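You operate a simulated robot arm through the tools that you are given. There is no shell and no other tool. Be economical: measure what you need, move in short steps, check, and stop when the job is done.

The job below is to be done with a simulated robot arm. You get a single attempt, and the scene is never put back.

TASK
Close the glazed door. Fetch the green nut and set it on the top of the flat lid. Stack the can labelled "MIX" from the top of the pale bench on top of the can labelled "shade". Put one of the brass plugs from the upper deck of the blue trolley on top of the black filter. Pull the grey cabinet drawer open. The order is free.

Only the result counts: the job must be done as asked and must still hold three seconds after the hand-in. Knocking over, shifting, dropping, spilling or breaking anything else fails it. A push-on lid holds only when it is set on centred and level and pressed home; a screw cap is set on level and turned clockwise until tight.

THE ROBOT
A 7-joint arm with a fingered hand on a trunk, on a base that drives. Base frame: it is fixed to the floor where the robot stands at the start and does not move with it; the origin is under the middle of the robot, x ahead of it, y to its left, z up. Lengths are in cm, angles in rad, forces in N, time in s.
With the tool pointing down near the work surface it reaches from about 16 to 78 cm from the robot's upright axis, wherever it stands. Its first joint turns from -1.204 to 3.002 rad. Places, roughly: black filter (8x8x4 cm) [-600, 610, 80]; brass plug [-600, 600, 75]; glazed door [310, -10, 100]; green can, grey can, teal can, white can [100, -225, 100]; green nut (5x6x4 cm) [160, -210, 90]; grey cabinet drawer [-80, 220, 40]; top of the flat lid (15x18 cm) [64, 156, 112]. Payload 3.4 kg.
The TCP is the grasp point between the finger pads, 3.9 cm short of the fingertips. In the tool frame z runs along the fingers and y along their closing line. Largest opening 18 cm; the body of the gripper starts 11.1 cm behind the TCP. The gripper is a hand of 3 fingers: y runs from the thumb to the fingers, the wrist lies at [0, 0, -26.2] in the tool frame.
Orientation is that of the tool frame in the base frame, as a unit quaternion [w, x, y, z]. With the fingers straight down and closing along the base's y, the tool's x points along the base's -x, its y along +y and its z along -z.

THE INTERFACE
- The arm moves only by the tool send_rows. Its argument "deltas" is a list of rows, each an object of numbers (a shift or turn left out is 0): "x", "y", "z": the shift along the tool's x, y, z in units of 20 mm (1.0 is 20 mm); "rx", "ry", "rz": the turn, a rotation vector about the tool's x, y, z in units of 5 degrees (1.0 is 5 degrees). In form: [{"x": .., "y": .., "z": .., "rx": .., "ry": .., "rz": ..}, ...]. A call has 1 to 8 rows; each row shifts and turns the commanded pose from where the row before left it, along the tool's axes as they then stand. A call with a number of a shift or a turn outside -1 to 1 is refused whole. Rows are played at 5 a second. More than 5 cm and 0.15 rad between two rows, and nothing of the call is played. Where a pose cannot be reached the arm comes as near as it can. A force on the tool above 40 N (or 10 N above the force at the start of the call, whichever is more), or a blocked arm, ends the call early, and 0.2 s more pass. In this call time passes only in rows, and 0.2 s behind the last. The reply holds the time, the measured pose of the TCP, the force on the tool along the base axes, the opening and the grip force, in the units named above and with some noise, with the torque about the TCP (base axes, N m) and any sound that the robot's microphone picked up, and new pictures: "views" is both (left out), scene, wrist or none.
- Cameras (640 x 400 px; columns grow to the right, rows downward): "scene" is now at [17.53, -1.05, 179.82]; the picture's right is [-0.06, -1.00, -0.00], its down [-0.57, 0.03, -0.82] and it looks along [0.82, -0.04, -0.57] (base axes); focal length 290 px, centre (320, 200). "wrist" rides on the gripper at [6.3, -3.6, -12.8] in the tool frame; the picture's right is [0.50, 0.87, 0.00], its down [-0.75, 0.44, -0.49] and it looks along [-0.43, 0.25, 0.87] (tool axes); focal length 226 px, centre (320, 200).
- move_column(by): slides the trunk up (or, below 0, down) by that many cm; the arm and the scene camera ride with it, the base frame stays. It gives what a move gives, with no picture.
- steer(legs): drives the robot by 1 to 6 legs, each [ahead, left, turn to the left] in cm, cm and rad, along the robot's own axes; the way and the turn of a leg run together, so that a leg with both is an arc; at most 150 cm and 3.142 rad a leg. The arm and the cameras ride along, it lands a little off, and it stops where it bumps. It gives what a move gives, and a new picture of the scene camera.
- move_fingers(finger1, finger2, thumb_bend): sets how far each is bent, from 0 (flat) to 1 (curled in); at 0.3 the hand is open as for a grip, at 0.7 the pads meet at the TCP. One left out holds its place. A second passes; each finger stops where it meets its share of the squeeze, and holds until it gets a number again. It is the only way to open and close the hand. It gives what a move gives, with no picture; readings hold the bend of each and the force on the fingers (four entries, about 0 where the hand has none), thumb and palm.
- head_to(pan, tilt): turns the head with the scene camera to pan (to the left, within 2.496 rad either way) and tilt (down, from -0.506 to 1.204), counted from straight ahead of the robot. It gives what a move gives, and a new picture of the scene camera.
- probe_pixels(camera, pixels): for up to 12 pixels [column, row] of the newest picture of that camera ("zoom" is the newest enlarged one), the place [x, y, z] in the base frame of the surface seen there, good to about 0.2 cm. The clock stands still meanwhile.
- enlarge(camera, box): a new picture of the part [left, top, right, bottom] of that camera's present view, enlarged. The clock stands still meanwhile.
- hand_in(): hands the job in; it is judged then, once.

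Keep the steps short. Do not move on a guess: measure, check each grasp and each placing, and mend mistakes. In all there are 110 turns and 260 pictures (those below and enlarged ones count). Leave the gripper open and the arm clear of the work at the hand-in unless told otherwise, and finish with a single line.

The tools are called by a JSON object that holds its "op" and its "data". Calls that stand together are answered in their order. send_rows: Moves the arm, as the interface text tells. Its arguments: {"type":"object","properties":{"deltas":{"type":"array"},"views":{"type":"string","enum":["both","scene","wrist","none"]}},"required":["deltas"]} The other tools are called the same way: move_column (by) slides the trunk up or down; move_fingers (finger1, finger2, thumb_bend) moves the fingers one by one; steer (legs) drives the base; head_to (pan, tilt) turns the head that bears the scene camera; probe_pixels (camera, pixels) gives the place of the surface under pixels of a picture; enlarge (camera, box) takes an enlarged picture of a part of a camera's view; hand_in () hands the job in.

At the start:

```text
time: 0.0
ee_pos: [51.37, -10.92, 123.48]
ee_rot: [-0.002, 0.0, 1.0, 0.002]
contact_force: [-0.3, 0.8, 0.2]
torque: [0.03, 0.01, 0.0]
grip_width: 18.01
grasp_force: 0.1
shape: jaw
bend: [0.3, 0.3, 0.3]
finger forces: [0.0, 0.0, 0.1, 0.0, 0.0, 0.1]
trunk travel left (down, up): [-25.0, 29.2]
robot x, y, heading: [0.09, 0.05, -0.002]
head pan, tilt: [-0.056, 0.602]
```

scene: 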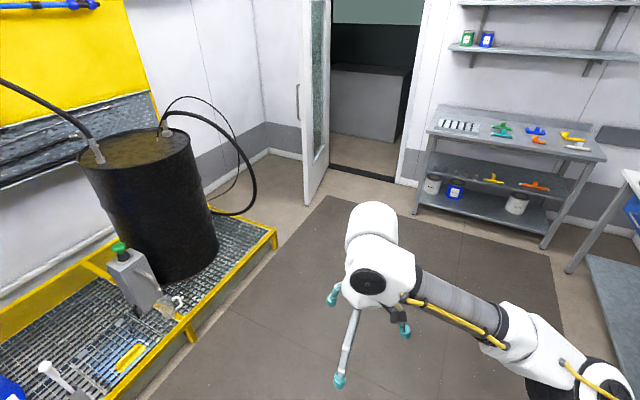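
wrist: 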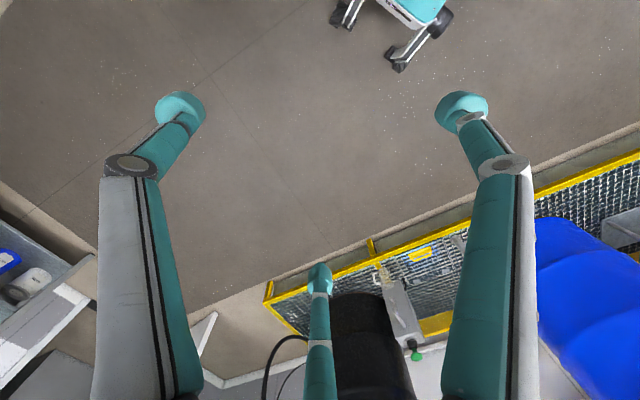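

I see the glazed door standing open ahead (about column 315, rows 0-200). I'll look around with the head and measure the door.

{"op": "probe_pixels", "data": {"camera": "scene", "pixels": [[306, 100], [326, 100], [298, 100], [310, 195], [327, 160], [330, 155], [398, 182], [305, 20], [345, 172]]}}

{"op": "enlarge", "data": {"camera": "scene", "box": [240, 0, 440, 220]}}

{"op": "head_to", "data": {"pan": -1.0, "tilt": 0.5}}

{"op": "head_to", "data": {"pan": 1.2, "tilt": 0.5}}

{"op": "head_to", "data": {"pan": 2.3, "tilt": 0.4}}

{"op": "head_to", "data": {"pan": -2.3, "tilt": 0.4}}

```text
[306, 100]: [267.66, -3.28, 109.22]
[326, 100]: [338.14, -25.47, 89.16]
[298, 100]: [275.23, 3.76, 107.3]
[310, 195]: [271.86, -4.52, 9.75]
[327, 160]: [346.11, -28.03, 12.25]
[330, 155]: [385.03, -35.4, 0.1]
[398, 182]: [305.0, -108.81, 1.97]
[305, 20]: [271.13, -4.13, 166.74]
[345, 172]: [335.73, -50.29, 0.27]
```

```text
1.82 times, centred on (340, 110) of scene
```

zoom: 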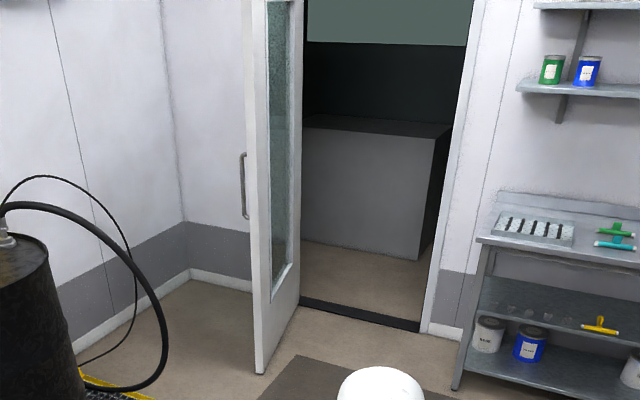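

```text
time: 1.2
ee_pos: [50.93, -10.75, 123.81]
ee_rot: [0.0, 0.0, 1.0, 0.0]
contact_force: [-0.6, -0.5, 0.9]
torque: [0.01, -0.04, -0.01]
grip_width: 17.98
grasp_force: 0.0
shape: jaw
bend: [0.3, 0.3, 0.3]
finger forces: [0.0, 0.1, 0.0, 0.0, 0.0, 0.0]
trunk travel left (down, up): [-25.0, 29.2]
robot x, y, heading: [-0.03, -0.35, -0.001]
head pan, tilt: [-1.0, 0.499]
```

scene: 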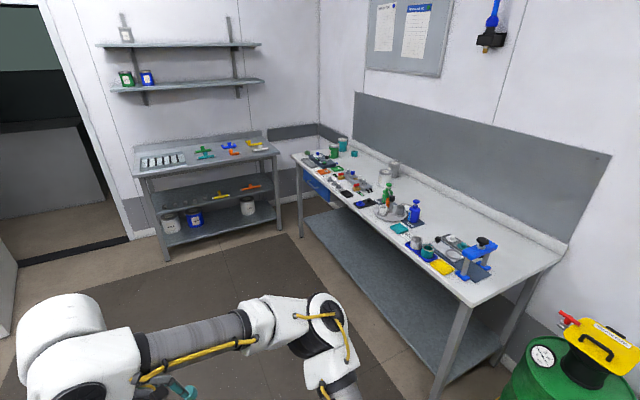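

```text
time: 3.3
ee_pos: [51.07, -10.65, 123.68]
ee_rot: [0.0, -0.001, 1.0, 0.0]
contact_force: [0.2, -1.0, -0.5]
torque: [0.01, -0.01, 0.02]
grip_width: 17.96
grasp_force: 0.0
shape: jaw
bend: [0.3, 0.3, 0.3]
finger forces: [0.1, 0.1, 0.0, 0.0, 0.0, 0.1]
trunk travel left (down, up): [-25.0, 29.2]
robot x, y, heading: [-0.05, 0.24, 0.004]
head pan, tilt: [1.201, 0.499]
```

scene: 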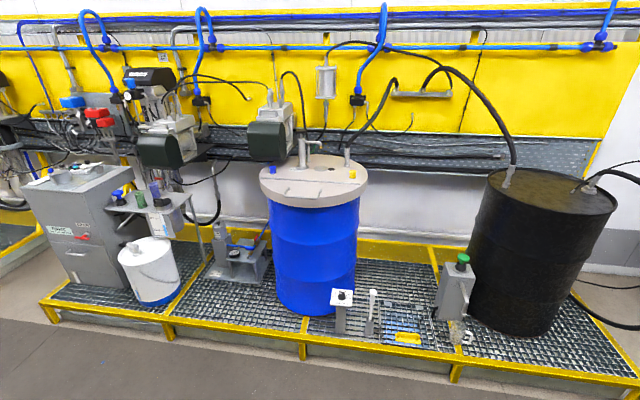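

```text
time: 4.6
ee_pos: [50.96, -10.72, 123.73]
ee_rot: [0.001, 0.0, 1.0, -0.001]
contact_force: [-0.3, 0.1, 0.0]
torque: [0.03, 0.01, 0.0]
grip_width: 17.99
grasp_force: 0.1
shape: jaw
bend: [0.3, 0.3, 0.3]
finger forces: [0.0, 0.0, 0.0, 0.0, 0.0, 0.1]
trunk travel left (down, up): [-25.0, 29.2]
robot x, y, heading: [-0.19, -0.48, 0.002]
head pan, tilt: [2.3, 0.4]
```

scene: 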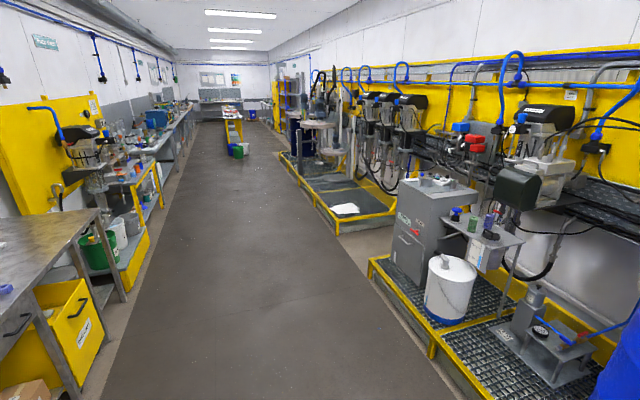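

```text
time: 8.3
ee_pos: [51.03, -10.77, 123.57]
ee_rot: [0.002, 0.0, 1.0, -0.002]
contact_force: [0.4, 0.5, -0.6]
torque: [-0.01, 0.02, -0.01]
grip_width: 18.0
grasp_force: 0.1
shape: jaw
bend: [0.3, 0.3, 0.3]
finger forces: [0.0, 0.0, 0.1, 0.1, 0.0, 0.1]
trunk travel left (down, up): [-25.0, 29.2]
robot x, y, heading: [0.28, 0.07, -0.001]
head pan, tilt: [-2.3, 0.4]
```

scene: 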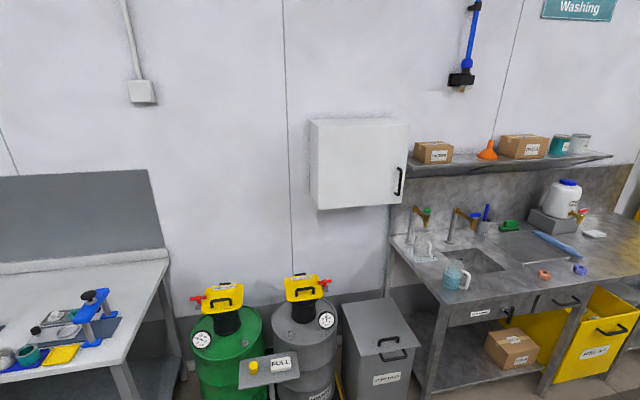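

The room is mapped roughly. I'll look at the door and pale bench in detail first, measuring the bench items.

{"op": "head_to", "data": {"pan": -1.0, "tilt": 0.5}}

{"op": "enlarge", "data": {"camera": "scene", "box": [290, 130, 450, 230]}}

{"op": "probe_pixels", "data": {"camera": "zoom", "pixels": [[180, 90], [210, 60], [255, 100], [375, 175], [415, 155], [390, 250], [200, 180], [265, 230], [40, 100], [80, 210]]}}

{"op": "enlarge", "data": {"camera": "scene", "box": [370, 180, 530, 290]}}

{"op": "enlarge", "data": {"camera": "scene", "box": [95, 20, 285, 240]}}

```text
time: 9.8
ee_pos: [51.03, -10.72, 123.59]
ee_rot: [-0.001, 0.0, 1.0, 0.0]
contact_force: [0.8, 0.5, -0.1]
torque: [0.0, -0.02, 0.02]
grip_width: 17.97
grasp_force: 0.0
shape: jaw
bend: [0.3, 0.3, 0.3]
finger forces: [0.1, 0.1, 0.1, 0.1, 0.1, 0.0]
trunk travel left (down, up): [-25.0, 29.2]
robot x, y, heading: [0.07, -0.16, 0.003]
head pan, tilt: [-1.0, 0.499]
```

scene: 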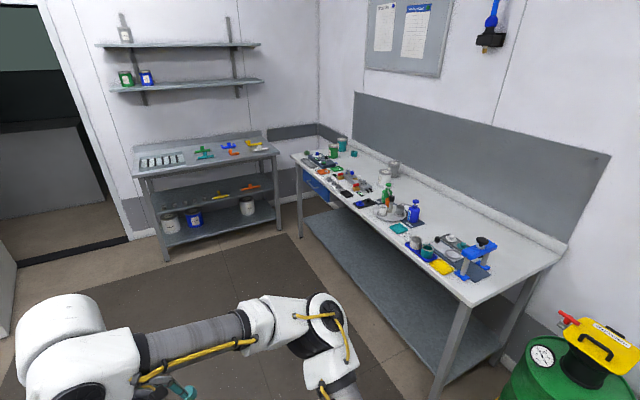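

```text
4.00 times, centred on (370, 180) of scene
```

zoom: 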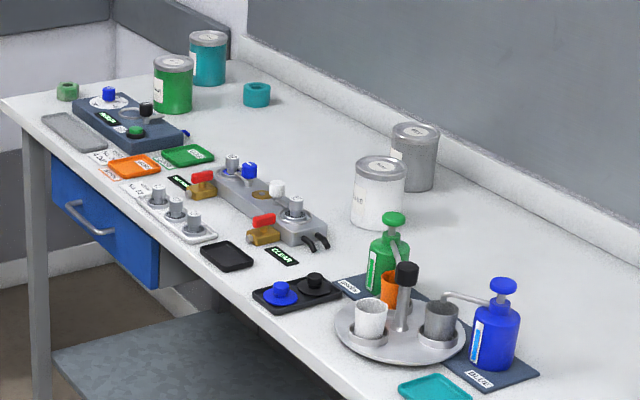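

```text
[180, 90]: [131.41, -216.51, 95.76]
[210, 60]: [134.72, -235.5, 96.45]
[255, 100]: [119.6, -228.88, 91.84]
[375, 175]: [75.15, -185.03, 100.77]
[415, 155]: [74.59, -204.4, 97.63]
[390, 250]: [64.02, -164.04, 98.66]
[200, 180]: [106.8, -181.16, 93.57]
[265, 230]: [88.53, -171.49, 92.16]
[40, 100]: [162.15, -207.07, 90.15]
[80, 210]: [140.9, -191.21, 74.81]
```

```text
3.64 times, centred on (450, 235) of scene
```

zoom: 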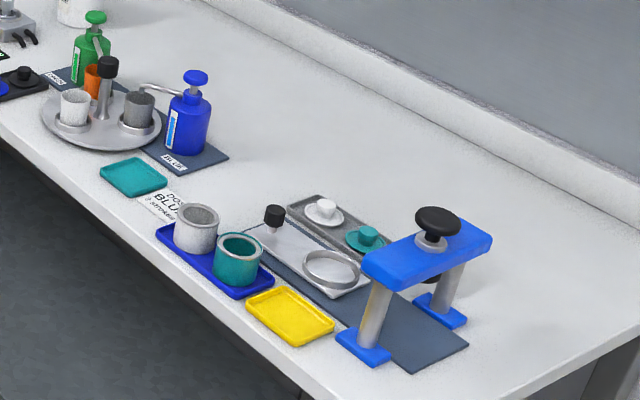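

```text
1.82 times, centred on (190, 130) of scene
```

zoom: 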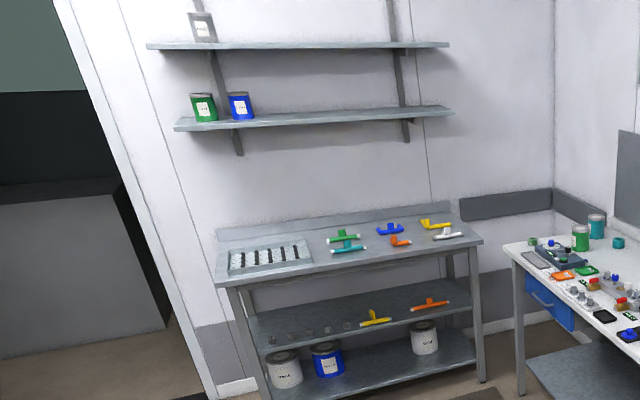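

Four cans and the green nut (zoom ~67,91) are on the pale bench. Now the door: look at it and measure.

{"op": "head_to", "data": {"pan": -0.1, "tilt": 0.35}}

{"op": "enlarge", "data": {"camera": "scene", "box": [220, 20, 460, 280]}}

{"op": "probe_pixels", "data": {"camera": "scene", "pixels": [[300, 200], [290, 180], [282, 180], [300, 250], [322, 235], [380, 250], [240, 240], [200, 280], [250, 150]]}}

```text
time: 11.0
ee_pos: [50.8, -10.67, 123.69]
ee_rot: [0.001, 0.0, 1.0, -0.001]
contact_force: [0.1, 0.2, -0.3]
torque: [-0.01, 0.02, 0.03]
grip_width: 18.01
grasp_force: 0.1
shape: jaw
bend: [0.3, 0.3, 0.3]
finger forces: [0.1, 0.0, 0.0, 0.0, 0.1, 0.1]
trunk travel left (down, up): [-25.0, 29.2]
robot x, y, heading: [0.22, 0.09, 0.003]
head pan, tilt: [-0.099, 0.351]
```

scene: 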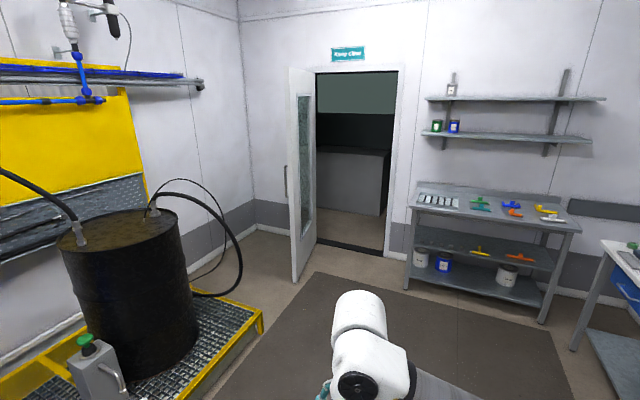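

```text
1.54 times, centred on (340, 150) of scene
```

zoom: 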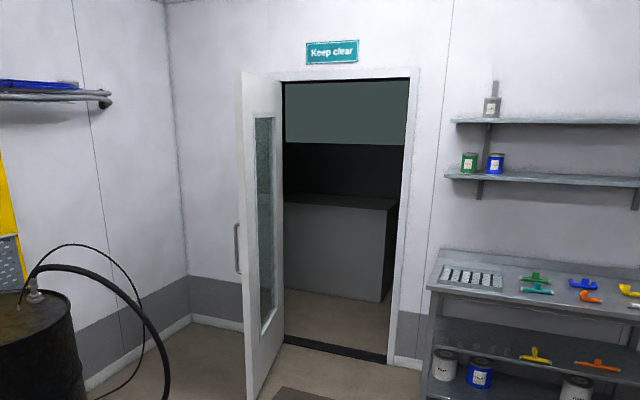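

```text
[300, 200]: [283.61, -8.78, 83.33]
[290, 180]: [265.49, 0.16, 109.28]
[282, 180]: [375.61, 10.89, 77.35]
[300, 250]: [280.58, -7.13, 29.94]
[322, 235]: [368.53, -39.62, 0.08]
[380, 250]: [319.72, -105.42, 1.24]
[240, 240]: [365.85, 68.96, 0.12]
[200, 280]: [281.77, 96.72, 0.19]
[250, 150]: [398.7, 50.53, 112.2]
```

Door hinge near (352,-32), free edge near (266,-1). I must push on its left face. Measuring free floor to the left, and my own forearm positions.

{"op": "probe_pixels", "data": {"camera": "scene", "pixels": [[262, 315], [255, 335], [215, 380], [260, 228], [290, 262], [295, 78], [400, 375], [360, 320], [286, 195], [294, 270], [411, 288], [545, 322]]}}

{"op": "head_to", "data": {"pan": -0.3, "tilt": 1.0}}

{"op": "move_fingers", "data": {"finger1": 1, "finger2": 1, "thumb_bend": 0.8}}

```text
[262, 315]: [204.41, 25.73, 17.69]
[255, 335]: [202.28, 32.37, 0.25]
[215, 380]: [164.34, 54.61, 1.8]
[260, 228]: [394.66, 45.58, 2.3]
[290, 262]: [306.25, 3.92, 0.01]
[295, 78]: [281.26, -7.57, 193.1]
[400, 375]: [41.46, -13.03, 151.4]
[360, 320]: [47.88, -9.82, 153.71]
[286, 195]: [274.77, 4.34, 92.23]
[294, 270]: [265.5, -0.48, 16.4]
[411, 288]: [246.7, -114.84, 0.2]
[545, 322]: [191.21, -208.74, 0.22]
```

```text
time: 12.0
ee_pos: [50.88, -10.7, 123.65]
ee_rot: [0.001, -0.001, 1.0, -0.001]
contact_force: [-0.1, -0.4, 0.0]
torque: [0.02, 0.0, 0.03]
grip_width: 18.0
grasp_force: 0.1
shape: jaw
bend: [0.3, 0.3, 0.3]
finger forces: [0.0, 0.0, 0.0, 0.1, 0.0, 0.0]
trunk travel left (down, up): [-25.0, 29.2]
robot x, y, heading: [-0.3, 0.32, 0.003]
head pan, tilt: [-0.3, 1.0]
```

scene: 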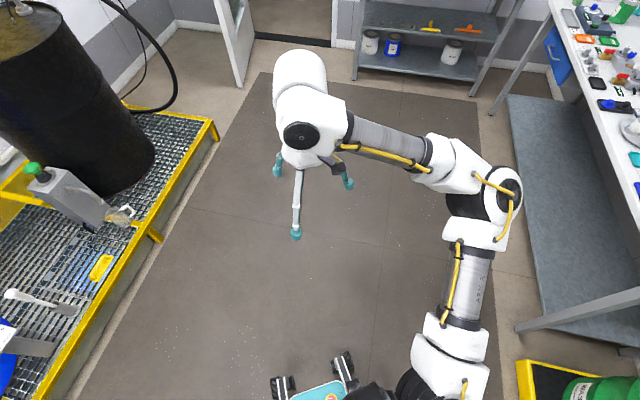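

```text
time: 13.0
ee_pos: [50.95, -10.8, 123.54]
ee_rot: [0.001, -0.001, 1.0, -0.001]
contact_force: [0.2, 0.8, 0.1]
torque: [-0.01, 0.0, 0.0]
grip_width: 0.0
grasp_force: 0.1
shape: fingers
bend: [0.73, 0.73, 0.73]
finger forces: [0.0, 0.0, 0.1, 0.0, 0.0, 0.1]
trunk travel left (down, up): [-25.0, 29.2]
robot x, y, heading: [0.14, 0.05, 0.001]
head pan, tilt: [-0.3, 1.0]
```

The forearm runs out to the robot's right, so I'll point the (closed) hand straight ahead and reach forward, so the fingers can go past the door's free edge on its left face. Tilting the tool up now, with nothing around.

{"op": "send_rows", "data": {"deltas": [{"x": -0.85, "ry": -1}, {"x": -0.85, "z": 0.07, "ry": -1}, {"x": -0.84, "z": 0.15, "ry": -1}, {"x": -0.82, "z": 0.22, "ry": -1}, {"x": -0.8, "z": 0.29, "ry": -1}, {"x": -0.77, "z": 0.36, "ry": -1}, {"x": -0.74, "z": 0.43, "ry": -1}, {"x": -0.7, "z": 0.49, "ry": -1}], "views": "none"}}

{"op": "send_rows", "data": {"deltas": [{"x": -0.65, "z": 0.55, "ry": -1}, {"x": -0.6, "z": 0.6, "ry": -1}, {"x": -0.55, "z": 0.65, "ry": -1}, {"x": -0.49, "z": 0.7, "ry": -1}, {"x": -0.43, "z": 0.74, "ry": -1}, {"x": -0.36, "z": 0.77, "ry": -1}, {"x": -0.29, "z": 0.8, "ry": -1}, {"x": -0.22, "z": 0.82, "ry": -1}], "views": "scene"}}

```text
time: 14.8
ee_pos: [64.67, -10.61, 123.8]
ee_rot: [0.342, 0.0, 0.94, 0.0]
contact_force: [0.5, 0.3, 0.1]
torque: [-0.01, 0.01, 0.01]
grip_width: 0.01
grasp_force: 0.1
shape: fingers
bend: [0.73, 0.73, 0.73]
finger forces: [0.0, 0.0, 0.1, 0.0, 0.0, 0.0]
trunk travel left (down, up): [-25.0, 29.2]
robot x, y, heading: [0.18, 0.21, -0.0]
head pan, tilt: [-0.3, 1.0]
```

```text
time: 16.6
ee_pos: [78.44, -10.77, 123.59]
ee_rot: [0.644, 0.0, 0.765, -0.001]
contact_force: [-0.8, -0.4, -0.4]
torque: [0.0, 0.03, -0.01]
grip_width: 0.0
grasp_force: 0.0
shape: fingers
bend: [0.73, 0.73, 0.73]
finger forces: [0.1, 0.0, 0.0, 0.0, 0.0, 0.0]
trunk travel left (down, up): [-25.0, 29.2]
robot x, y, heading: [-0.24, -0.18, -0.004]
head pan, tilt: [-0.3, 1.0]
```

scene: 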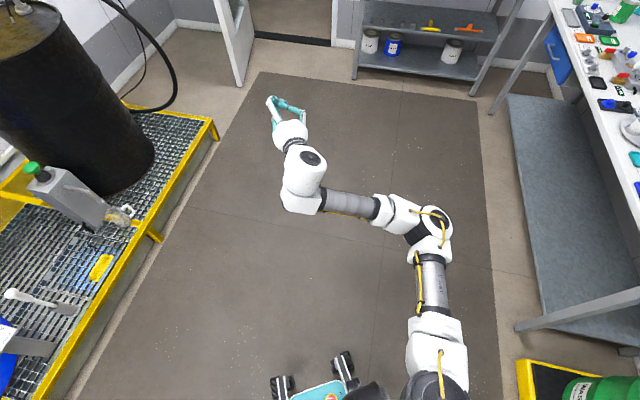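

The hand points ahead. Finishing the tilt, then yawing the tool 35° right while moving it left, so that it'll lie parallel past the door edge when the robot stands at an angle.

{"op": "send_rows", "data": {"deltas": [{"ry": -1}, {"ry": -1}, {"y": 1, "rx": 1}, {"y": 0.99, "z": -0.09, "rx": 1}, {"y": 0.98, "z": -0.17, "rx": 1}, {"y": 0.96, "z": -0.26, "rx": 1}, {"y": 0.94, "z": -0.34, "rx": 1}, {"y": 0.9, "z": -0.42, "rx": 1}], "views": "none"}}

{"op": "send_rows", "data": {"deltas": [{"y": 0.87, "z": -0.5, "rx": 1}], "views": "none"}}

{"op": "head_to", "data": {"pan": -0.5, "tilt": 0.6}}

{"op": "steer", "data": {"legs": [[92, -18, 0], [92, -14, 0.6]]}}

```text
time: 18.4
ee_pos: [78.3, 1.68, 123.89]
ee_rot: [0.684, 0.182, 0.682, -0.185]
contact_force: [-0.7, -0.2, 0.1]
torque: [0.03, 0.03, 0.02]
grip_width: 0.01
grasp_force: 0.1
shape: fingers
bend: [0.73, 0.73, 0.73]
finger forces: [0.0, 0.0, 0.0, 0.0, 0.0, 0.1]
trunk travel left (down, up): [-25.0, 29.2]
robot x, y, heading: [-0.25, 0.11, -0.0]
head pan, tilt: [-0.3, 1.0]
```

```text
time: 18.8
ee_pos: [78.18, 3.33, 123.79]
ee_rot: [0.675, 0.211, 0.674, -0.213]
contact_force: [0.2, 0.1, 0.1]
torque: [-0.01, -0.01, -0.02]
grip_width: 0.0
grasp_force: 0.0
shape: fingers
bend: [0.73, 0.73, 0.73]
finger forces: [0.0, 0.0, 0.1, 0.0, 0.0, 0.0]
trunk travel left (down, up): [-25.0, 29.2]
robot x, y, heading: [-0.13, -0.02, 0.001]
head pan, tilt: [-0.3, 1.0]
```

```text
time: 19.7
ee_pos: [78.22, 3.3, 123.73]
ee_rot: [0.675, 0.211, 0.674, -0.213]
contact_force: [-0.2, 0.0, -0.1]
torque: [0.03, -0.01, 0.04]
grip_width: 0.02
grasp_force: 0.2
shape: fingers
bend: [0.73, 0.73, 0.73]
finger forces: [0.0, 0.0, 0.1, 0.1, 0.0, 0.0]
trunk travel left (down, up): [-25.0, 29.2]
robot x, y, heading: [0.25, -0.26, -0.001]
head pan, tilt: [-0.499, 0.6]
```

scene: 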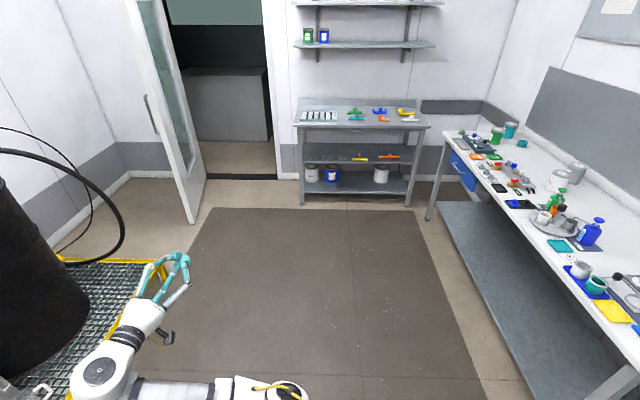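

```text
time: 29.1
ee_pos: [245.26, 43.6, 123.68]
ee_rot: [0.708, -0.001, 0.706, 0.0]
contact_force: [-0.2, 0.7, 0.5]
torque: [0.01, 0.0, -0.01]
grip_width: 0.0
grasp_force: 0.0
shape: fingers
bend: [0.73, 0.73, 0.73]
finger forces: [0.1, 0.0, 0.0, 0.0, 0.0, 0.0]
trunk travel left (down, up): [-25.0, 29.2]
robot x, y, heading: [183.05, -4.24, 0.612]
head pan, tilt: [-0.499, 0.6]
```

scene: 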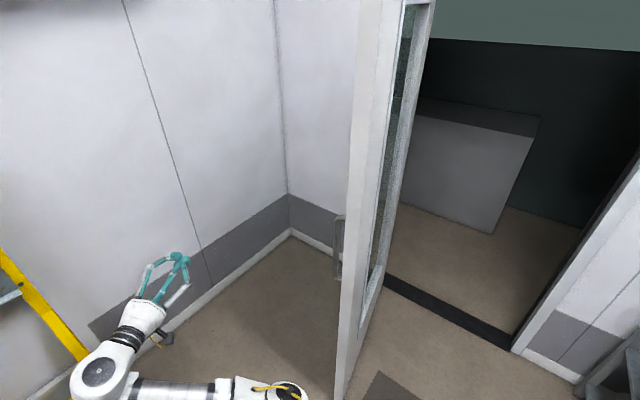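

Hand is left of the door. Check where my forearm/elbow is relative to the door edge before going in.

{"op": "probe_pixels", "data": {"camera": "scene", "pixels": [[285, 388], [240, 385], [160, 388], [100, 370], [145, 312], [182, 258], [355, 200], [337, 240], [345, 380]]}}

{"op": "head_to", "data": {"pan": -0.4, "tilt": 1.1}}

```text
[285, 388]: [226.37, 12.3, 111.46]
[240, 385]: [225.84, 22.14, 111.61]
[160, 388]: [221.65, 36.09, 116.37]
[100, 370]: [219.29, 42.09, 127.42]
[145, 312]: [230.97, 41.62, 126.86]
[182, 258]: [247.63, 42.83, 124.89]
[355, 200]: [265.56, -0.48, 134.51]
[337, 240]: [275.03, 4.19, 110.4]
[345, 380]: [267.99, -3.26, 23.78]
```

```text
time: 30.0
ee_pos: [244.97, 43.4, 124.0]
ee_rot: [0.708, 0.0, 0.706, 0.0]
contact_force: [0.6, 0.5, -0.8]
torque: [0.0, -0.04, 0.01]
grip_width: 0.01
grasp_force: 0.1
shape: fingers
bend: [0.73, 0.73, 0.73]
finger forces: [0.0, 0.0, 0.0, 0.0, 0.0, 0.0]
trunk travel left (down, up): [-25.0, 29.2]
robot x, y, heading: [183.24, -4.0, 0.607]
head pan, tilt: [-0.4, 1.1]
```

scene: 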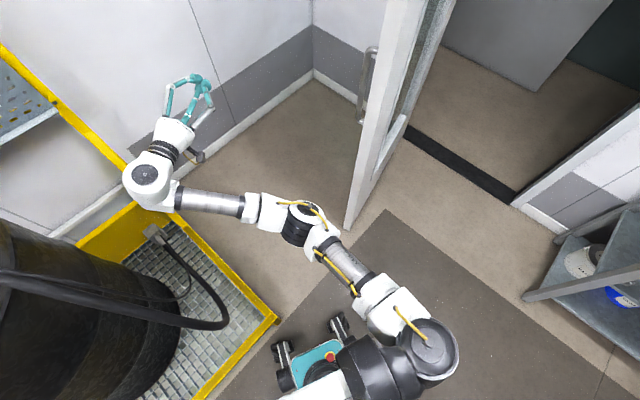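

Forearm stays at x≤~232, door edge at x=266. Extend the tool 6 cm ahead, then drive +x by ~20 cm.

{"op": "send_rows", "data": {"deltas": [{"z": 1}, {"z": 1}, {"z": 1}], "views": "none"}}

{"op": "steer", "data": {"legs": [[17.2, -12, 0]]}}

```text
time: 30.8
ee_pos: [251.0, 43.38, 123.95]
ee_rot: [0.709, 0.0, 0.705, 0.001]
contact_force: [0.3, -0.2, -0.2]
torque: [0.0, 0.0, -0.01]
grip_width: 0.0
grasp_force: 0.1
shape: fingers
bend: [0.73, 0.73, 0.73]
finger forces: [0.0, 0.1, 0.0, 0.0, 0.0, 0.1]
trunk travel left (down, up): [-25.0, 29.2]
robot x, y, heading: [183.49, -3.92, 0.614]
head pan, tilt: [-0.4, 1.1]
```

```text
time: 32.5
ee_pos: [273.77, 41.74, 123.81]
ee_rot: [0.704, 0.007, 0.71, 0.003]
contact_force: [1.6, -0.4, -1.0]
torque: [0.02, 0.0, 0.08]
grip_width: 0.0
grasp_force: 0.1
shape: fingers
bend: [0.73, 0.73, 0.73]
finger forces: [0.0, 0.0, 0.0, 0.0, 0.0, 0.0]
trunk travel left (down, up): [-25.0, 29.2]
robot x, y, heading: [204.35, -4.06, 0.614]
head pan, tilt: [-0.4, 1.1]
```

scene: 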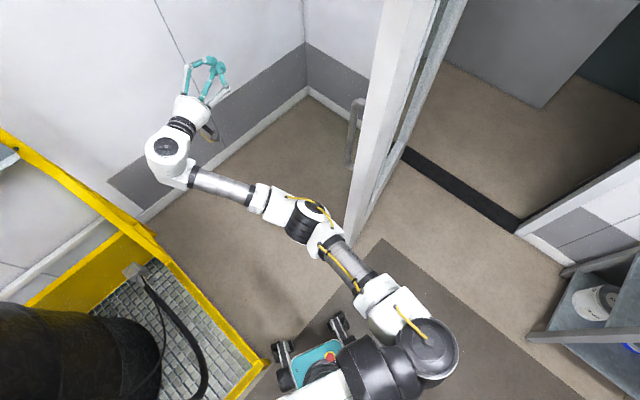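

Hand (TCP x 274) is now past the edge (x 266), elbow still on the robot side. Drive sideways (world −y) 25 cm.

{"op": "steer", "data": {"legs": [[-14.4, -20.4, 0]]}}

```text
time: 34.3
ee_pos: [272.14, 17.54, 124.15]
ee_rot: [0.707, 0.003, 0.707, 0.004]
contact_force: [1.3, -0.8, -0.1]
torque: [0.02, 0.02, 0.01]
grip_width: 0.0
grasp_force: 0.0
shape: fingers
bend: [0.73, 0.73, 0.73]
finger forces: [0.0, 0.0, 0.1, 0.1, 0.1, 0.0]
trunk travel left (down, up): [-25.0, 29.2]
robot x, y, heading: [204.28, -28.59, 0.612]
head pan, tilt: [-0.4, 1.1]
```

scene: 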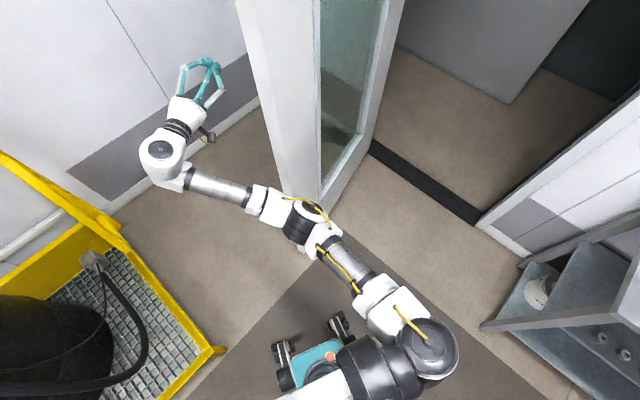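

No contact yet; the elbow passes in front of the edge. Another 20 cm.

{"op": "steer", "data": {"legs": [[-11.5, -16.3, 0]]}}

```text
time: 35.4
ee_pos: [267.43, 12.41, 125.29]
ee_rot: [0.72, -0.015, 0.694, 0.003]
contact_force: [-1.0, 0.3, -0.6]
torque: [0.0, 0.0, -0.06]
grip_width: 0.0
grasp_force: 0.2
shape: fingers
bend: [0.73, 0.73, 0.73]
finger forces: [0.0, 0.0, 0.1, 0.0, 0.1, 0.1]
trunk travel left (down, up): [-25.0, 29.2]
robot x, y, heading: [203.93, -38.18, 0.62]
head pan, tilt: [-0.4, 1.1]
stopped in leg 1: the force on the tool passed its limit at 60 N (the readings are from after the stop); the commanded pose is now the measured one
```

scene: 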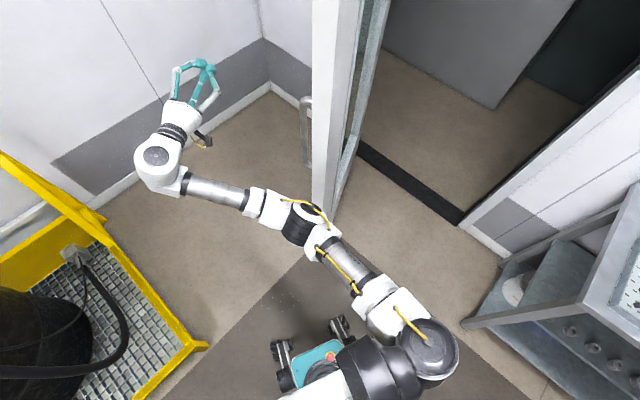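

Something pressed 60 N. I'll look closely at hand and door.

{"op": "probe_pixels", "data": {"camera": "scene", "pixels": [[318, 150], [328, 170], [305, 130], [208, 80], [185, 110], [305, 215], [330, 240], [275, 200], [210, 190], [215, 100]]}}

{"op": "enlarge", "data": {"camera": "scene", "box": [140, 20, 400, 280]}}

{"op": "send_rows", "data": {"deltas": [{"y": 0.1}], "views": "wrist"}}

```text
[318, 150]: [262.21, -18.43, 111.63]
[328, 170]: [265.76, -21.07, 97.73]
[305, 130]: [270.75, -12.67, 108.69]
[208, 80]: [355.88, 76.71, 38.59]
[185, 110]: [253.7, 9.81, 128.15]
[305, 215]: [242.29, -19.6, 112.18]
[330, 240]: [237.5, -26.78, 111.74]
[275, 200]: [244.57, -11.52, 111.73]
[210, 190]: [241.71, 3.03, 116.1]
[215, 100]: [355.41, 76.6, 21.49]
```

```text
1.54 times, centred on (270, 150) of scene
```

zoom: 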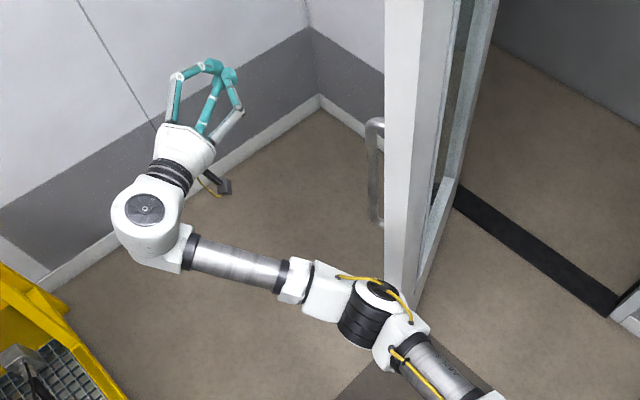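

```text
time: 36.0
ee_pos: [268.08, 10.69, 125.46]
ee_rot: [0.719, -0.01, 0.694, 0.002]
contact_force: [-0.7, 0.6, -1.0]
torque: [0.01, -0.03, -0.09]
grip_width: 0.01
grasp_force: 0.0
shape: fingers
bend: [0.73, 0.73, 0.73]
finger forces: [0.0, 0.0, 0.0, 0.1, 0.0, 0.0]
trunk travel left (down, up): [-25.0, 29.2]
robot x, y, heading: [204.51, -38.67, 0.618]
head pan, tilt: [-0.4, 1.1]
stopped in row 1: the arm was blocked; the commanded pose is now the measured one
```

wrist: 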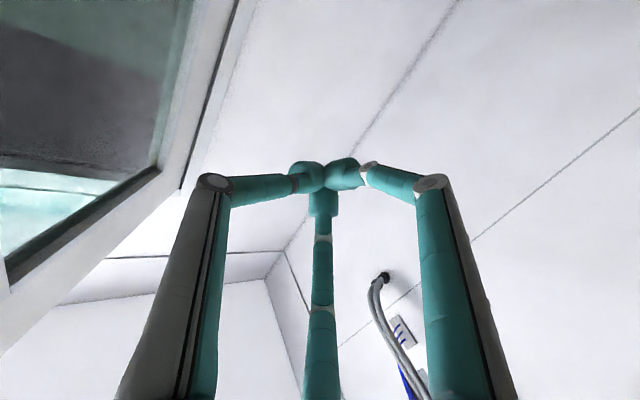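

The elbow, not the hand, touched the edge (door moved to edge (262,−18)). I'll back the base 16 cm in −x and extend the arm instead, to draw the elbow away from the edge.

{"op": "steer", "data": {"legs": [[-13, 9.3, 0]]}}

{"op": "send_rows", "data": {"deltas": [{"z": 1}, {"z": 1}, {"z": 1}, {"z": 1}, {"z": 1}, {"z": 1}, {"z": 1}, {"z": 1}], "views": "scene"}}

```text
time: 37.5
ee_pos: [254.11, 8.0, 125.7]
ee_rot: [0.715, -0.004, 0.699, 0.01]
contact_force: [0.9, 0.4, 0.7]
torque: [-0.02, -0.01, -0.01]
grip_width: 0.0
grasp_force: 0.0
shape: fingers
bend: [0.73, 0.73, 0.73]
finger forces: [0.0, 0.0, 0.0, 0.0, 0.0, 0.0]
trunk travel left (down, up): [-25.0, 29.2]
robot x, y, heading: [188.42, -39.13, 0.618]
head pan, tilt: [-0.4, 1.1]
```

scene: 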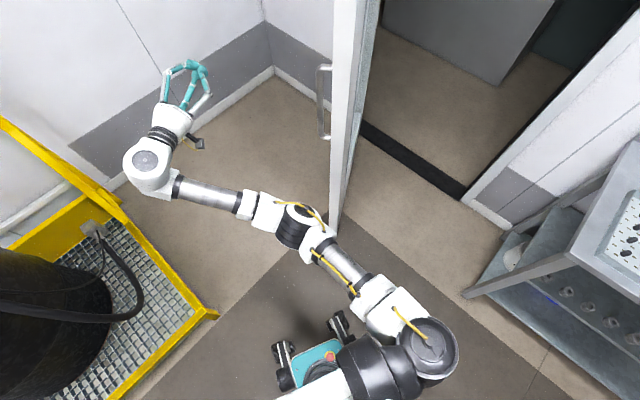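

```text
time: 39.5
ee_pos: [267.05, 11.71, 126.74]
ee_rot: [0.722, -0.011, 0.691, 0.005]
contact_force: [-0.6, 0.2, -0.3]
torque: [-0.02, -0.03, 0.0]
grip_width: 0.0
grasp_force: 0.1
shape: fingers
bend: [0.73, 0.73, 0.73]
finger forces: [0.0, 0.1, 0.1, 0.0, 0.1, 0.0]
trunk travel left (down, up): [-25.0, 29.2]
robot x, y, heading: [188.48, -38.61, 0.625]
head pan, tilt: [-0.4, 1.1]
stopped in row 8: the arm was blocked; the commanded pose is now the measured one
```

scene: 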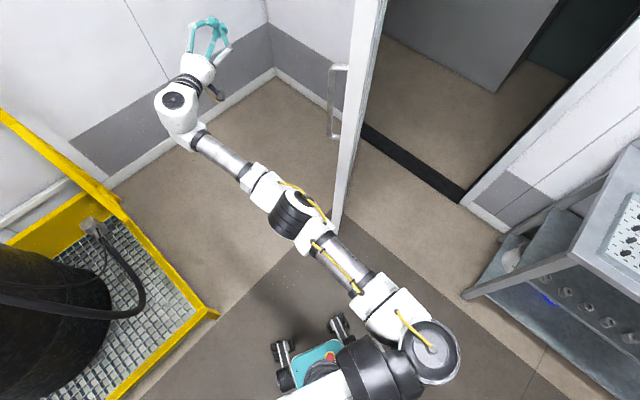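

Still the forearm line crosses the edge. Better: yaw the tool to point to the right (hook shape), so the fingertips push the face near the edge while the arm remains outside. Retract, then yaw ~65° keeping the wrist about in place.

{"op": "send_rows", "data": {"deltas": [{"z": -1}, {"z": -1}, {"z": -1}, {"z": -1}, {"z": -1}, {"z": -1}], "views": "none"}}

{"op": "send_rows", "data": {"deltas": [{"y": -1, "rx": 1}, {"y": -1, "rx": 1}, {"y": -1, "rx": 1}, {"y": -1, "rx": 1}, {"y": -1, "rx": 1}, {"y": -1, "rx": 1}], "views": "scene"}}

{"op": "probe_pixels", "data": {"camera": "scene", "pixels": [[430, 345], [350, 150], [342, 200], [290, 215], [320, 360], [400, 310]]}}

```text
time: 40.9
ee_pos: [254.24, 12.24, 126.26]
ee_rot: [0.724, -0.014, 0.689, 0.005]
contact_force: [-1.7, -0.3, 0.6]
torque: [0.0, 0.02, 0.02]
grip_width: 0.0
grasp_force: 0.0
shape: fingers
bend: [0.73, 0.73, 0.73]
finger forces: [0.1, 0.1, 0.0, 0.1, 0.0, 0.0]
trunk travel left (down, up): [-25.0, 29.2]
robot x, y, heading: [188.0, -38.45, 0.621]
head pan, tilt: [-0.4, 1.1]
```

```text
time: 42.3
ee_pos: [253.0, -0.84, 126.22]
ee_rot: [0.7, 0.177, 0.669, -0.174]
contact_force: [-0.3, -0.3, -0.7]
torque: [0.02, -0.01, 0.02]
grip_width: 0.01
grasp_force: 0.0
shape: fingers
bend: [0.73, 0.73, 0.73]
finger forces: [0.0, 0.0, 0.0, 0.0, 0.0, 0.0]
trunk travel left (down, up): [-25.0, 29.2]
robot x, y, heading: [188.11, -38.39, 0.626]
head pan, tilt: [-0.4, 1.1]
```

scene: 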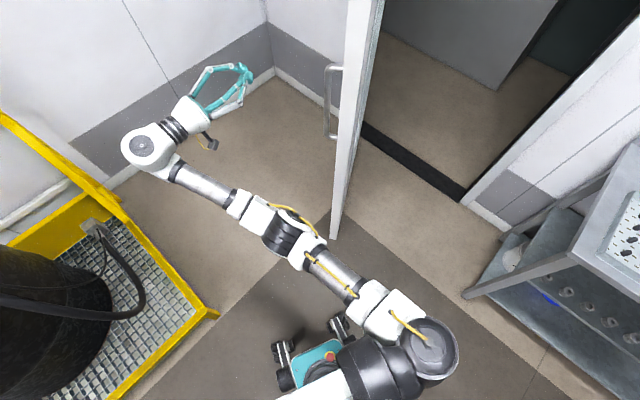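

```text
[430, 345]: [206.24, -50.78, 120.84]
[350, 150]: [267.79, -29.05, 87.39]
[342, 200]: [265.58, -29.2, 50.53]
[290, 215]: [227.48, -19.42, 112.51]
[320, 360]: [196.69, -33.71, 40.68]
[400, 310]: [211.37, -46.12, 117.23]
```

Door edge has been moved to about (264,−29). Yaw 35° more, then reach +x by arm and base a bit.

{"op": "send_rows", "data": {"deltas": [{"y": -1, "rx": 1}, {"y": -1, "rx": 1}, {"y": -1, "rx": 1}, {"y": -0.5, "rx": 1}, {"rx": 1}, {"rx": 1}, {"rx": 1}], "views": "none"}}

{"op": "send_rows", "data": {"deltas": [{"y": 0.906, "z": 0.42}, {"y": 0.906, "z": 0.42}, {"y": 0.906, "z": 0.42}, {"y": 0.906, "z": 0.42}, {"y": 0.906, "z": 0.42}], "views": "scene"}}

{"op": "probe_pixels", "data": {"camera": "scene", "pixels": [[350, 150], [342, 200], [300, 220], [240, 180], [180, 130]]}}

```text
time: 43.9
ee_pos: [253.31, -15.27, 125.95]
ee_rot: [0.616, 0.378, 0.586, -0.366]
contact_force: [-0.2, 0.2, -0.1]
torque: [0.0, -0.02, 0.04]
grip_width: 0.01
grasp_force: 0.2
shape: fingers
bend: [0.73, 0.73, 0.73]
finger forces: [0.0, 0.0, 0.1, 0.0, 0.0, 0.0]
out of reach, approached as far as the arm can: row 4, 5, 6, 7
trunk travel left (down, up): [-25.0, 29.2]
robot x, y, heading: [188.13, -38.57, 0.62]
head pan, tilt: [-0.4, 1.1]
```

```text
time: 45.1
ee_pos: [261.63, -16.91, 126.84]
ee_rot: [0.615, 0.379, 0.587, -0.366]
contact_force: [-0.1, 0.6, -0.2]
torque: [0.01, -0.01, 0.05]
grip_width: 0.0
grasp_force: 0.1
shape: fingers
bend: [0.73, 0.73, 0.73]
finger forces: [0.0, 0.1, 0.0, 0.1, 0.0, 0.0]
out of reach, approached as far as the arm can: row 3, 4, 5
trunk travel left (down, up): [-25.0, 29.2]
robot x, y, heading: [188.24, -38.56, 0.619]
head pan, tilt: [-0.4, 1.1]
```

scene: 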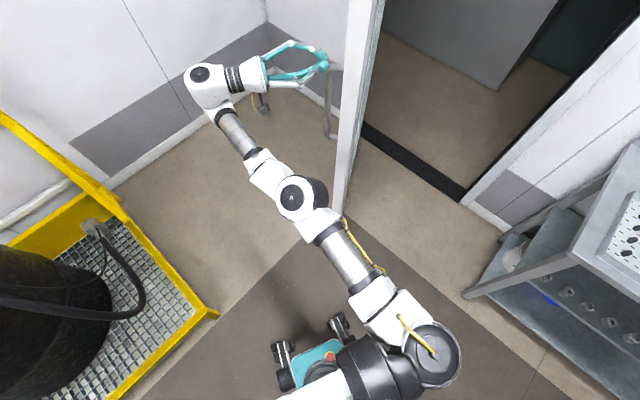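

```text
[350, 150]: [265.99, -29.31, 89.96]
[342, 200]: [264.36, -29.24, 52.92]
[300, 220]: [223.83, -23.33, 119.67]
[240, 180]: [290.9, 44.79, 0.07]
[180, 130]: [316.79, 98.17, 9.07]
```

Arm is now a good hook: TCP (262,−17), elbow far (x 224). Move base +x 12, +y 8, then push −y 20.

{"op": "steer", "data": {"legs": [[14.4, -0.4, 0]]}}

{"op": "steer", "data": {"legs": [[-14.5, -20.3, 0]]}}

```text
time: 46.4
ee_pos: [273.57, -8.71, 126.68]
ee_rot: [0.615, 0.379, 0.586, -0.367]
contact_force: [-0.2, 0.1, 0.3]
torque: [0.01, -0.01, -0.02]
grip_width: 0.01
grasp_force: 0.0
shape: fingers
bend: [0.73, 0.73, 0.73]
finger forces: [0.1, 0.0, 0.1, 0.0, 0.1, 0.0]
trunk travel left (down, up): [-25.0, 29.2]
robot x, y, heading: [200.5, -30.66, 0.625]
head pan, tilt: [-0.4, 1.1]
```

scene: 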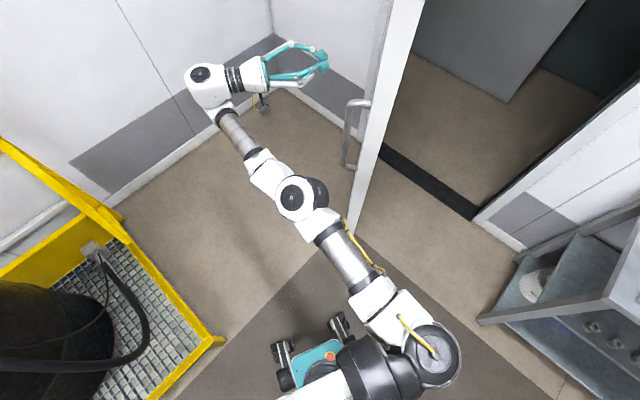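

```text
time: 48.2
ee_pos: [272.53, -32.06, 127.23]
ee_rot: [0.619, 0.378, 0.581, -0.367]
contact_force: [-0.5, 1.4, 0.3]
torque: [0.0, -0.03, -0.02]
grip_width: 0.0
grasp_force: 0.1
shape: fingers
bend: [0.76, 0.76, 0.75]
finger forces: [0.1, 0.1, 0.0, 0.0, 0.0, 0.0]
trunk travel left (down, up): [-25.0, 29.2]
robot x, y, heading: [200.26, -55.25, 0.62]
head pan, tilt: [-0.4, 1.1]
```

scene: 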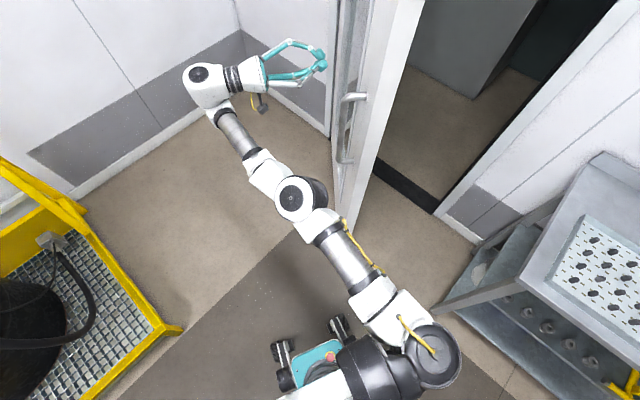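

The door is swinging freely. Continue pushing −y (22 cm, +x 3).

{"op": "steer", "data": {"legs": [[-10.3, -19.7, 0]]}}

{"op": "probe_pixels", "data": {"camera": "scene", "pixels": [[340, 180], [350, 120], [360, 180], [400, 150], [445, 300], [560, 200]]}}

```text
time: 49.9
ee_pos: [275.36, -53.75, 127.8]
ee_rot: [0.621, 0.378, 0.581, -0.366]
contact_force: [0.2, 1.3, 0.2]
torque: [0.0, 0.02, -0.03]
grip_width: 0.0
grasp_force: 0.0
shape: fingers
bend: [0.77, 0.77, 0.76]
finger forces: [0.0, 0.0, 0.1, 0.1, 0.0, 0.1]
trunk travel left (down, up): [-25.0, 29.2]
robot x, y, heading: [203.55, -76.85, 0.619]
head pan, tilt: [-0.4, 1.1]
```

scene: 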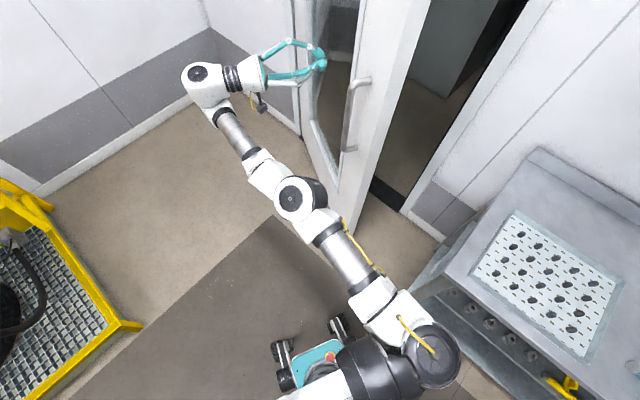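

```text
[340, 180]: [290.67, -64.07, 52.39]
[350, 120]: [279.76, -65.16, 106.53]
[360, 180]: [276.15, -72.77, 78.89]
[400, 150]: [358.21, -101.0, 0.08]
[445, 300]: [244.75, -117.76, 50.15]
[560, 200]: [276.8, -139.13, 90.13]
```

Door edge is near (275,−75). The rack corner (245,−118) is close to the base, so I'll finish by turning the robot right and moving +x.

{"op": "steer", "data": {"legs": [[7, -5, -0.25]]}}

{"op": "steer", "data": {"legs": [[12, -5, -0.2]]}}

{"op": "probe_pixels", "data": {"camera": "scene", "pixels": [[340, 100], [360, 180], [300, 60], [380, 200], [400, 260], [450, 200]]}}

```text
time: 51.2
ee_pos: [287.14, -74.09, 127.89]
ee_rot: [0.569, 0.451, 0.528, -0.44]
contact_force: [-0.1, 1.2, 1.3]
torque: [0.01, 0.01, -0.05]
grip_width: 0.0
grasp_force: 0.0
shape: fingers
bend: [0.78, 0.78, 0.76]
finger forces: [0.0, 0.1, 0.0, 0.0, 0.0, 0.1]
trunk travel left (down, up): [-25.0, 29.2]
robot x, y, heading: [211.51, -77.99, 0.368]
head pan, tilt: [-0.4, 1.1]
```

scene: 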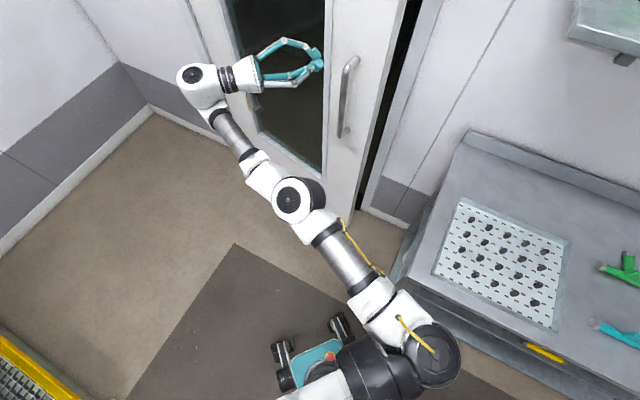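

```text
time: 52.5
ee_pos: [299.19, -90.8, 128.13]
ee_rot: [0.522, 0.502, 0.481, -0.494]
contact_force: [0.4, 0.9, -0.4]
torque: [-0.04, 0.01, -0.04]
grip_width: 0.0
grasp_force: 0.1
shape: fingers
bend: [0.78, 0.78, 0.76]
finger forces: [0.0, 0.0, 0.0, 0.0, 0.1, 0.1]
trunk travel left (down, up): [-25.0, 29.2]
robot x, y, heading: [224.75, -79.54, 0.166]
head pan, tilt: [-0.4, 1.1]
```

scene: 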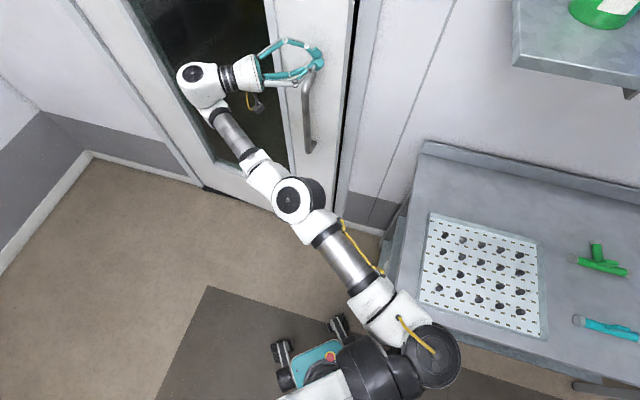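

```text
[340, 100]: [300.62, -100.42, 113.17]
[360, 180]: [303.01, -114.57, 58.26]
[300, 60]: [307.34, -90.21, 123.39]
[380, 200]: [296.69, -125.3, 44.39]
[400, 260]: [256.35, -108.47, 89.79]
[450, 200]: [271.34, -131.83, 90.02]
```

Almost closed. Push further along the door's normal until it stops.

{"op": "steer", "data": {"legs": [[7, -2, -0.05]]}}

{"op": "enlarge", "data": {"camera": "scene", "box": [220, 0, 440, 220]}}

```text
time: 53.5
ee_pos: [305.83, -95.74, 128.22]
ee_rot: [0.51, 0.515, 0.468, -0.505]
contact_force: [-0.5, -0.2, -0.4]
torque: [-0.01, -0.01, 0.01]
grip_width: 0.0
grasp_force: 0.0
shape: fingers
bend: [0.76, 0.77, 0.75]
finger forces: [0.0, 0.0, 0.1, 0.1, 0.0, 0.0]
trunk travel left (down, up): [-25.0, 29.2]
robot x, y, heading: [231.63, -80.72, 0.116]
head pan, tilt: [-0.4, 1.1]
```

scene: 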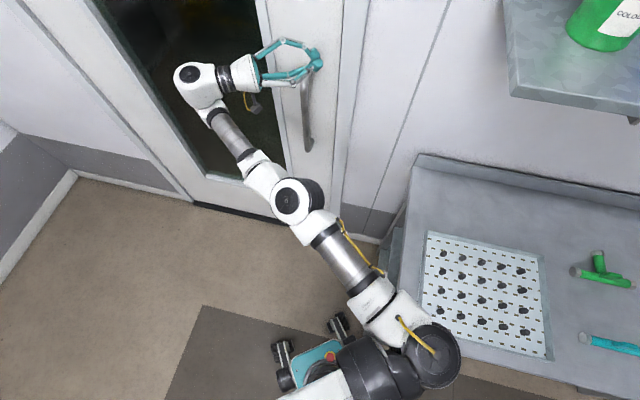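

```text
1.82 times, centred on (330, 110) of scene
```

zoom: 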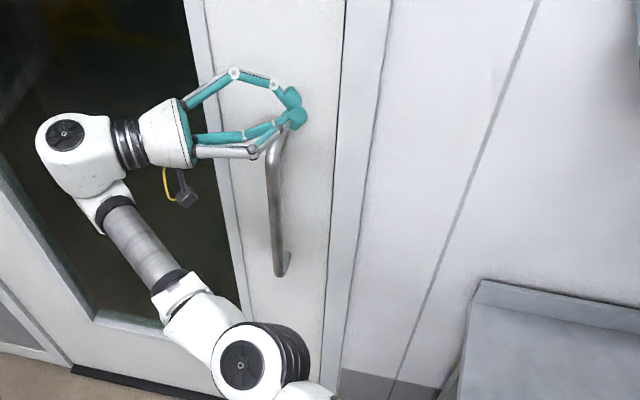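

Looks nearly flush; press further by arm (tool +y is toward the door).

{"op": "send_rows", "data": {"deltas": [{"y": 0.7, "z": 0.2}, {"y": 0.7, "z": 0.2}, {"y": 0.7, "z": 0.2}], "views": "none"}}

{"op": "enlarge", "data": {"camera": "scene", "box": [220, 0, 440, 220]}}

{"op": "probe_pixels", "data": {"camera": "zoom", "pixels": [[310, 200], [300, 320], [325, 200], [350, 200], [90, 370], [45, 340], [420, 200], [470, 60]]}}

```text
time: 54.3
ee_pos: [306.08, -96.68, 128.89]
ee_rot: [0.511, 0.516, 0.466, -0.504]
contact_force: [0.6, -0.4, 0.3]
torque: [0.01, -0.01, 0.01]
grip_width: 0.0
grasp_force: 0.0
shape: fingers
bend: [0.76, 0.77, 0.75]
finger forces: [0.0, 0.0, 0.1, 0.1, 0.0, 0.0]
out of reach, approached as far as the arm can: row 1, 2, 3
trunk travel left (down, up): [-25.0, 29.2]
robot x, y, heading: [232.04, -80.84, 0.109]
head pan, tilt: [-0.4, 1.1]
```

```text
1.82 times, centred on (330, 110) of scene
```

zoom: 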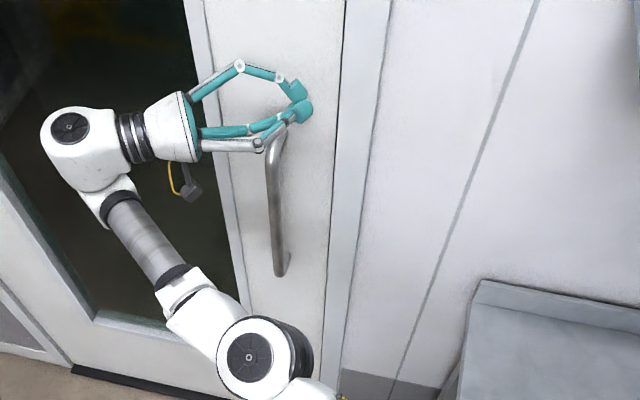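

```text
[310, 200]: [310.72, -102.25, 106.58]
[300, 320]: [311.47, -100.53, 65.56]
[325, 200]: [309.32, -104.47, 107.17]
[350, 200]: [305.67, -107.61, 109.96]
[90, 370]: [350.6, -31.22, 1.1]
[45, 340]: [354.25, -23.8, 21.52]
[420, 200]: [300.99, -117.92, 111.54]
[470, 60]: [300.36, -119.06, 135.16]
```

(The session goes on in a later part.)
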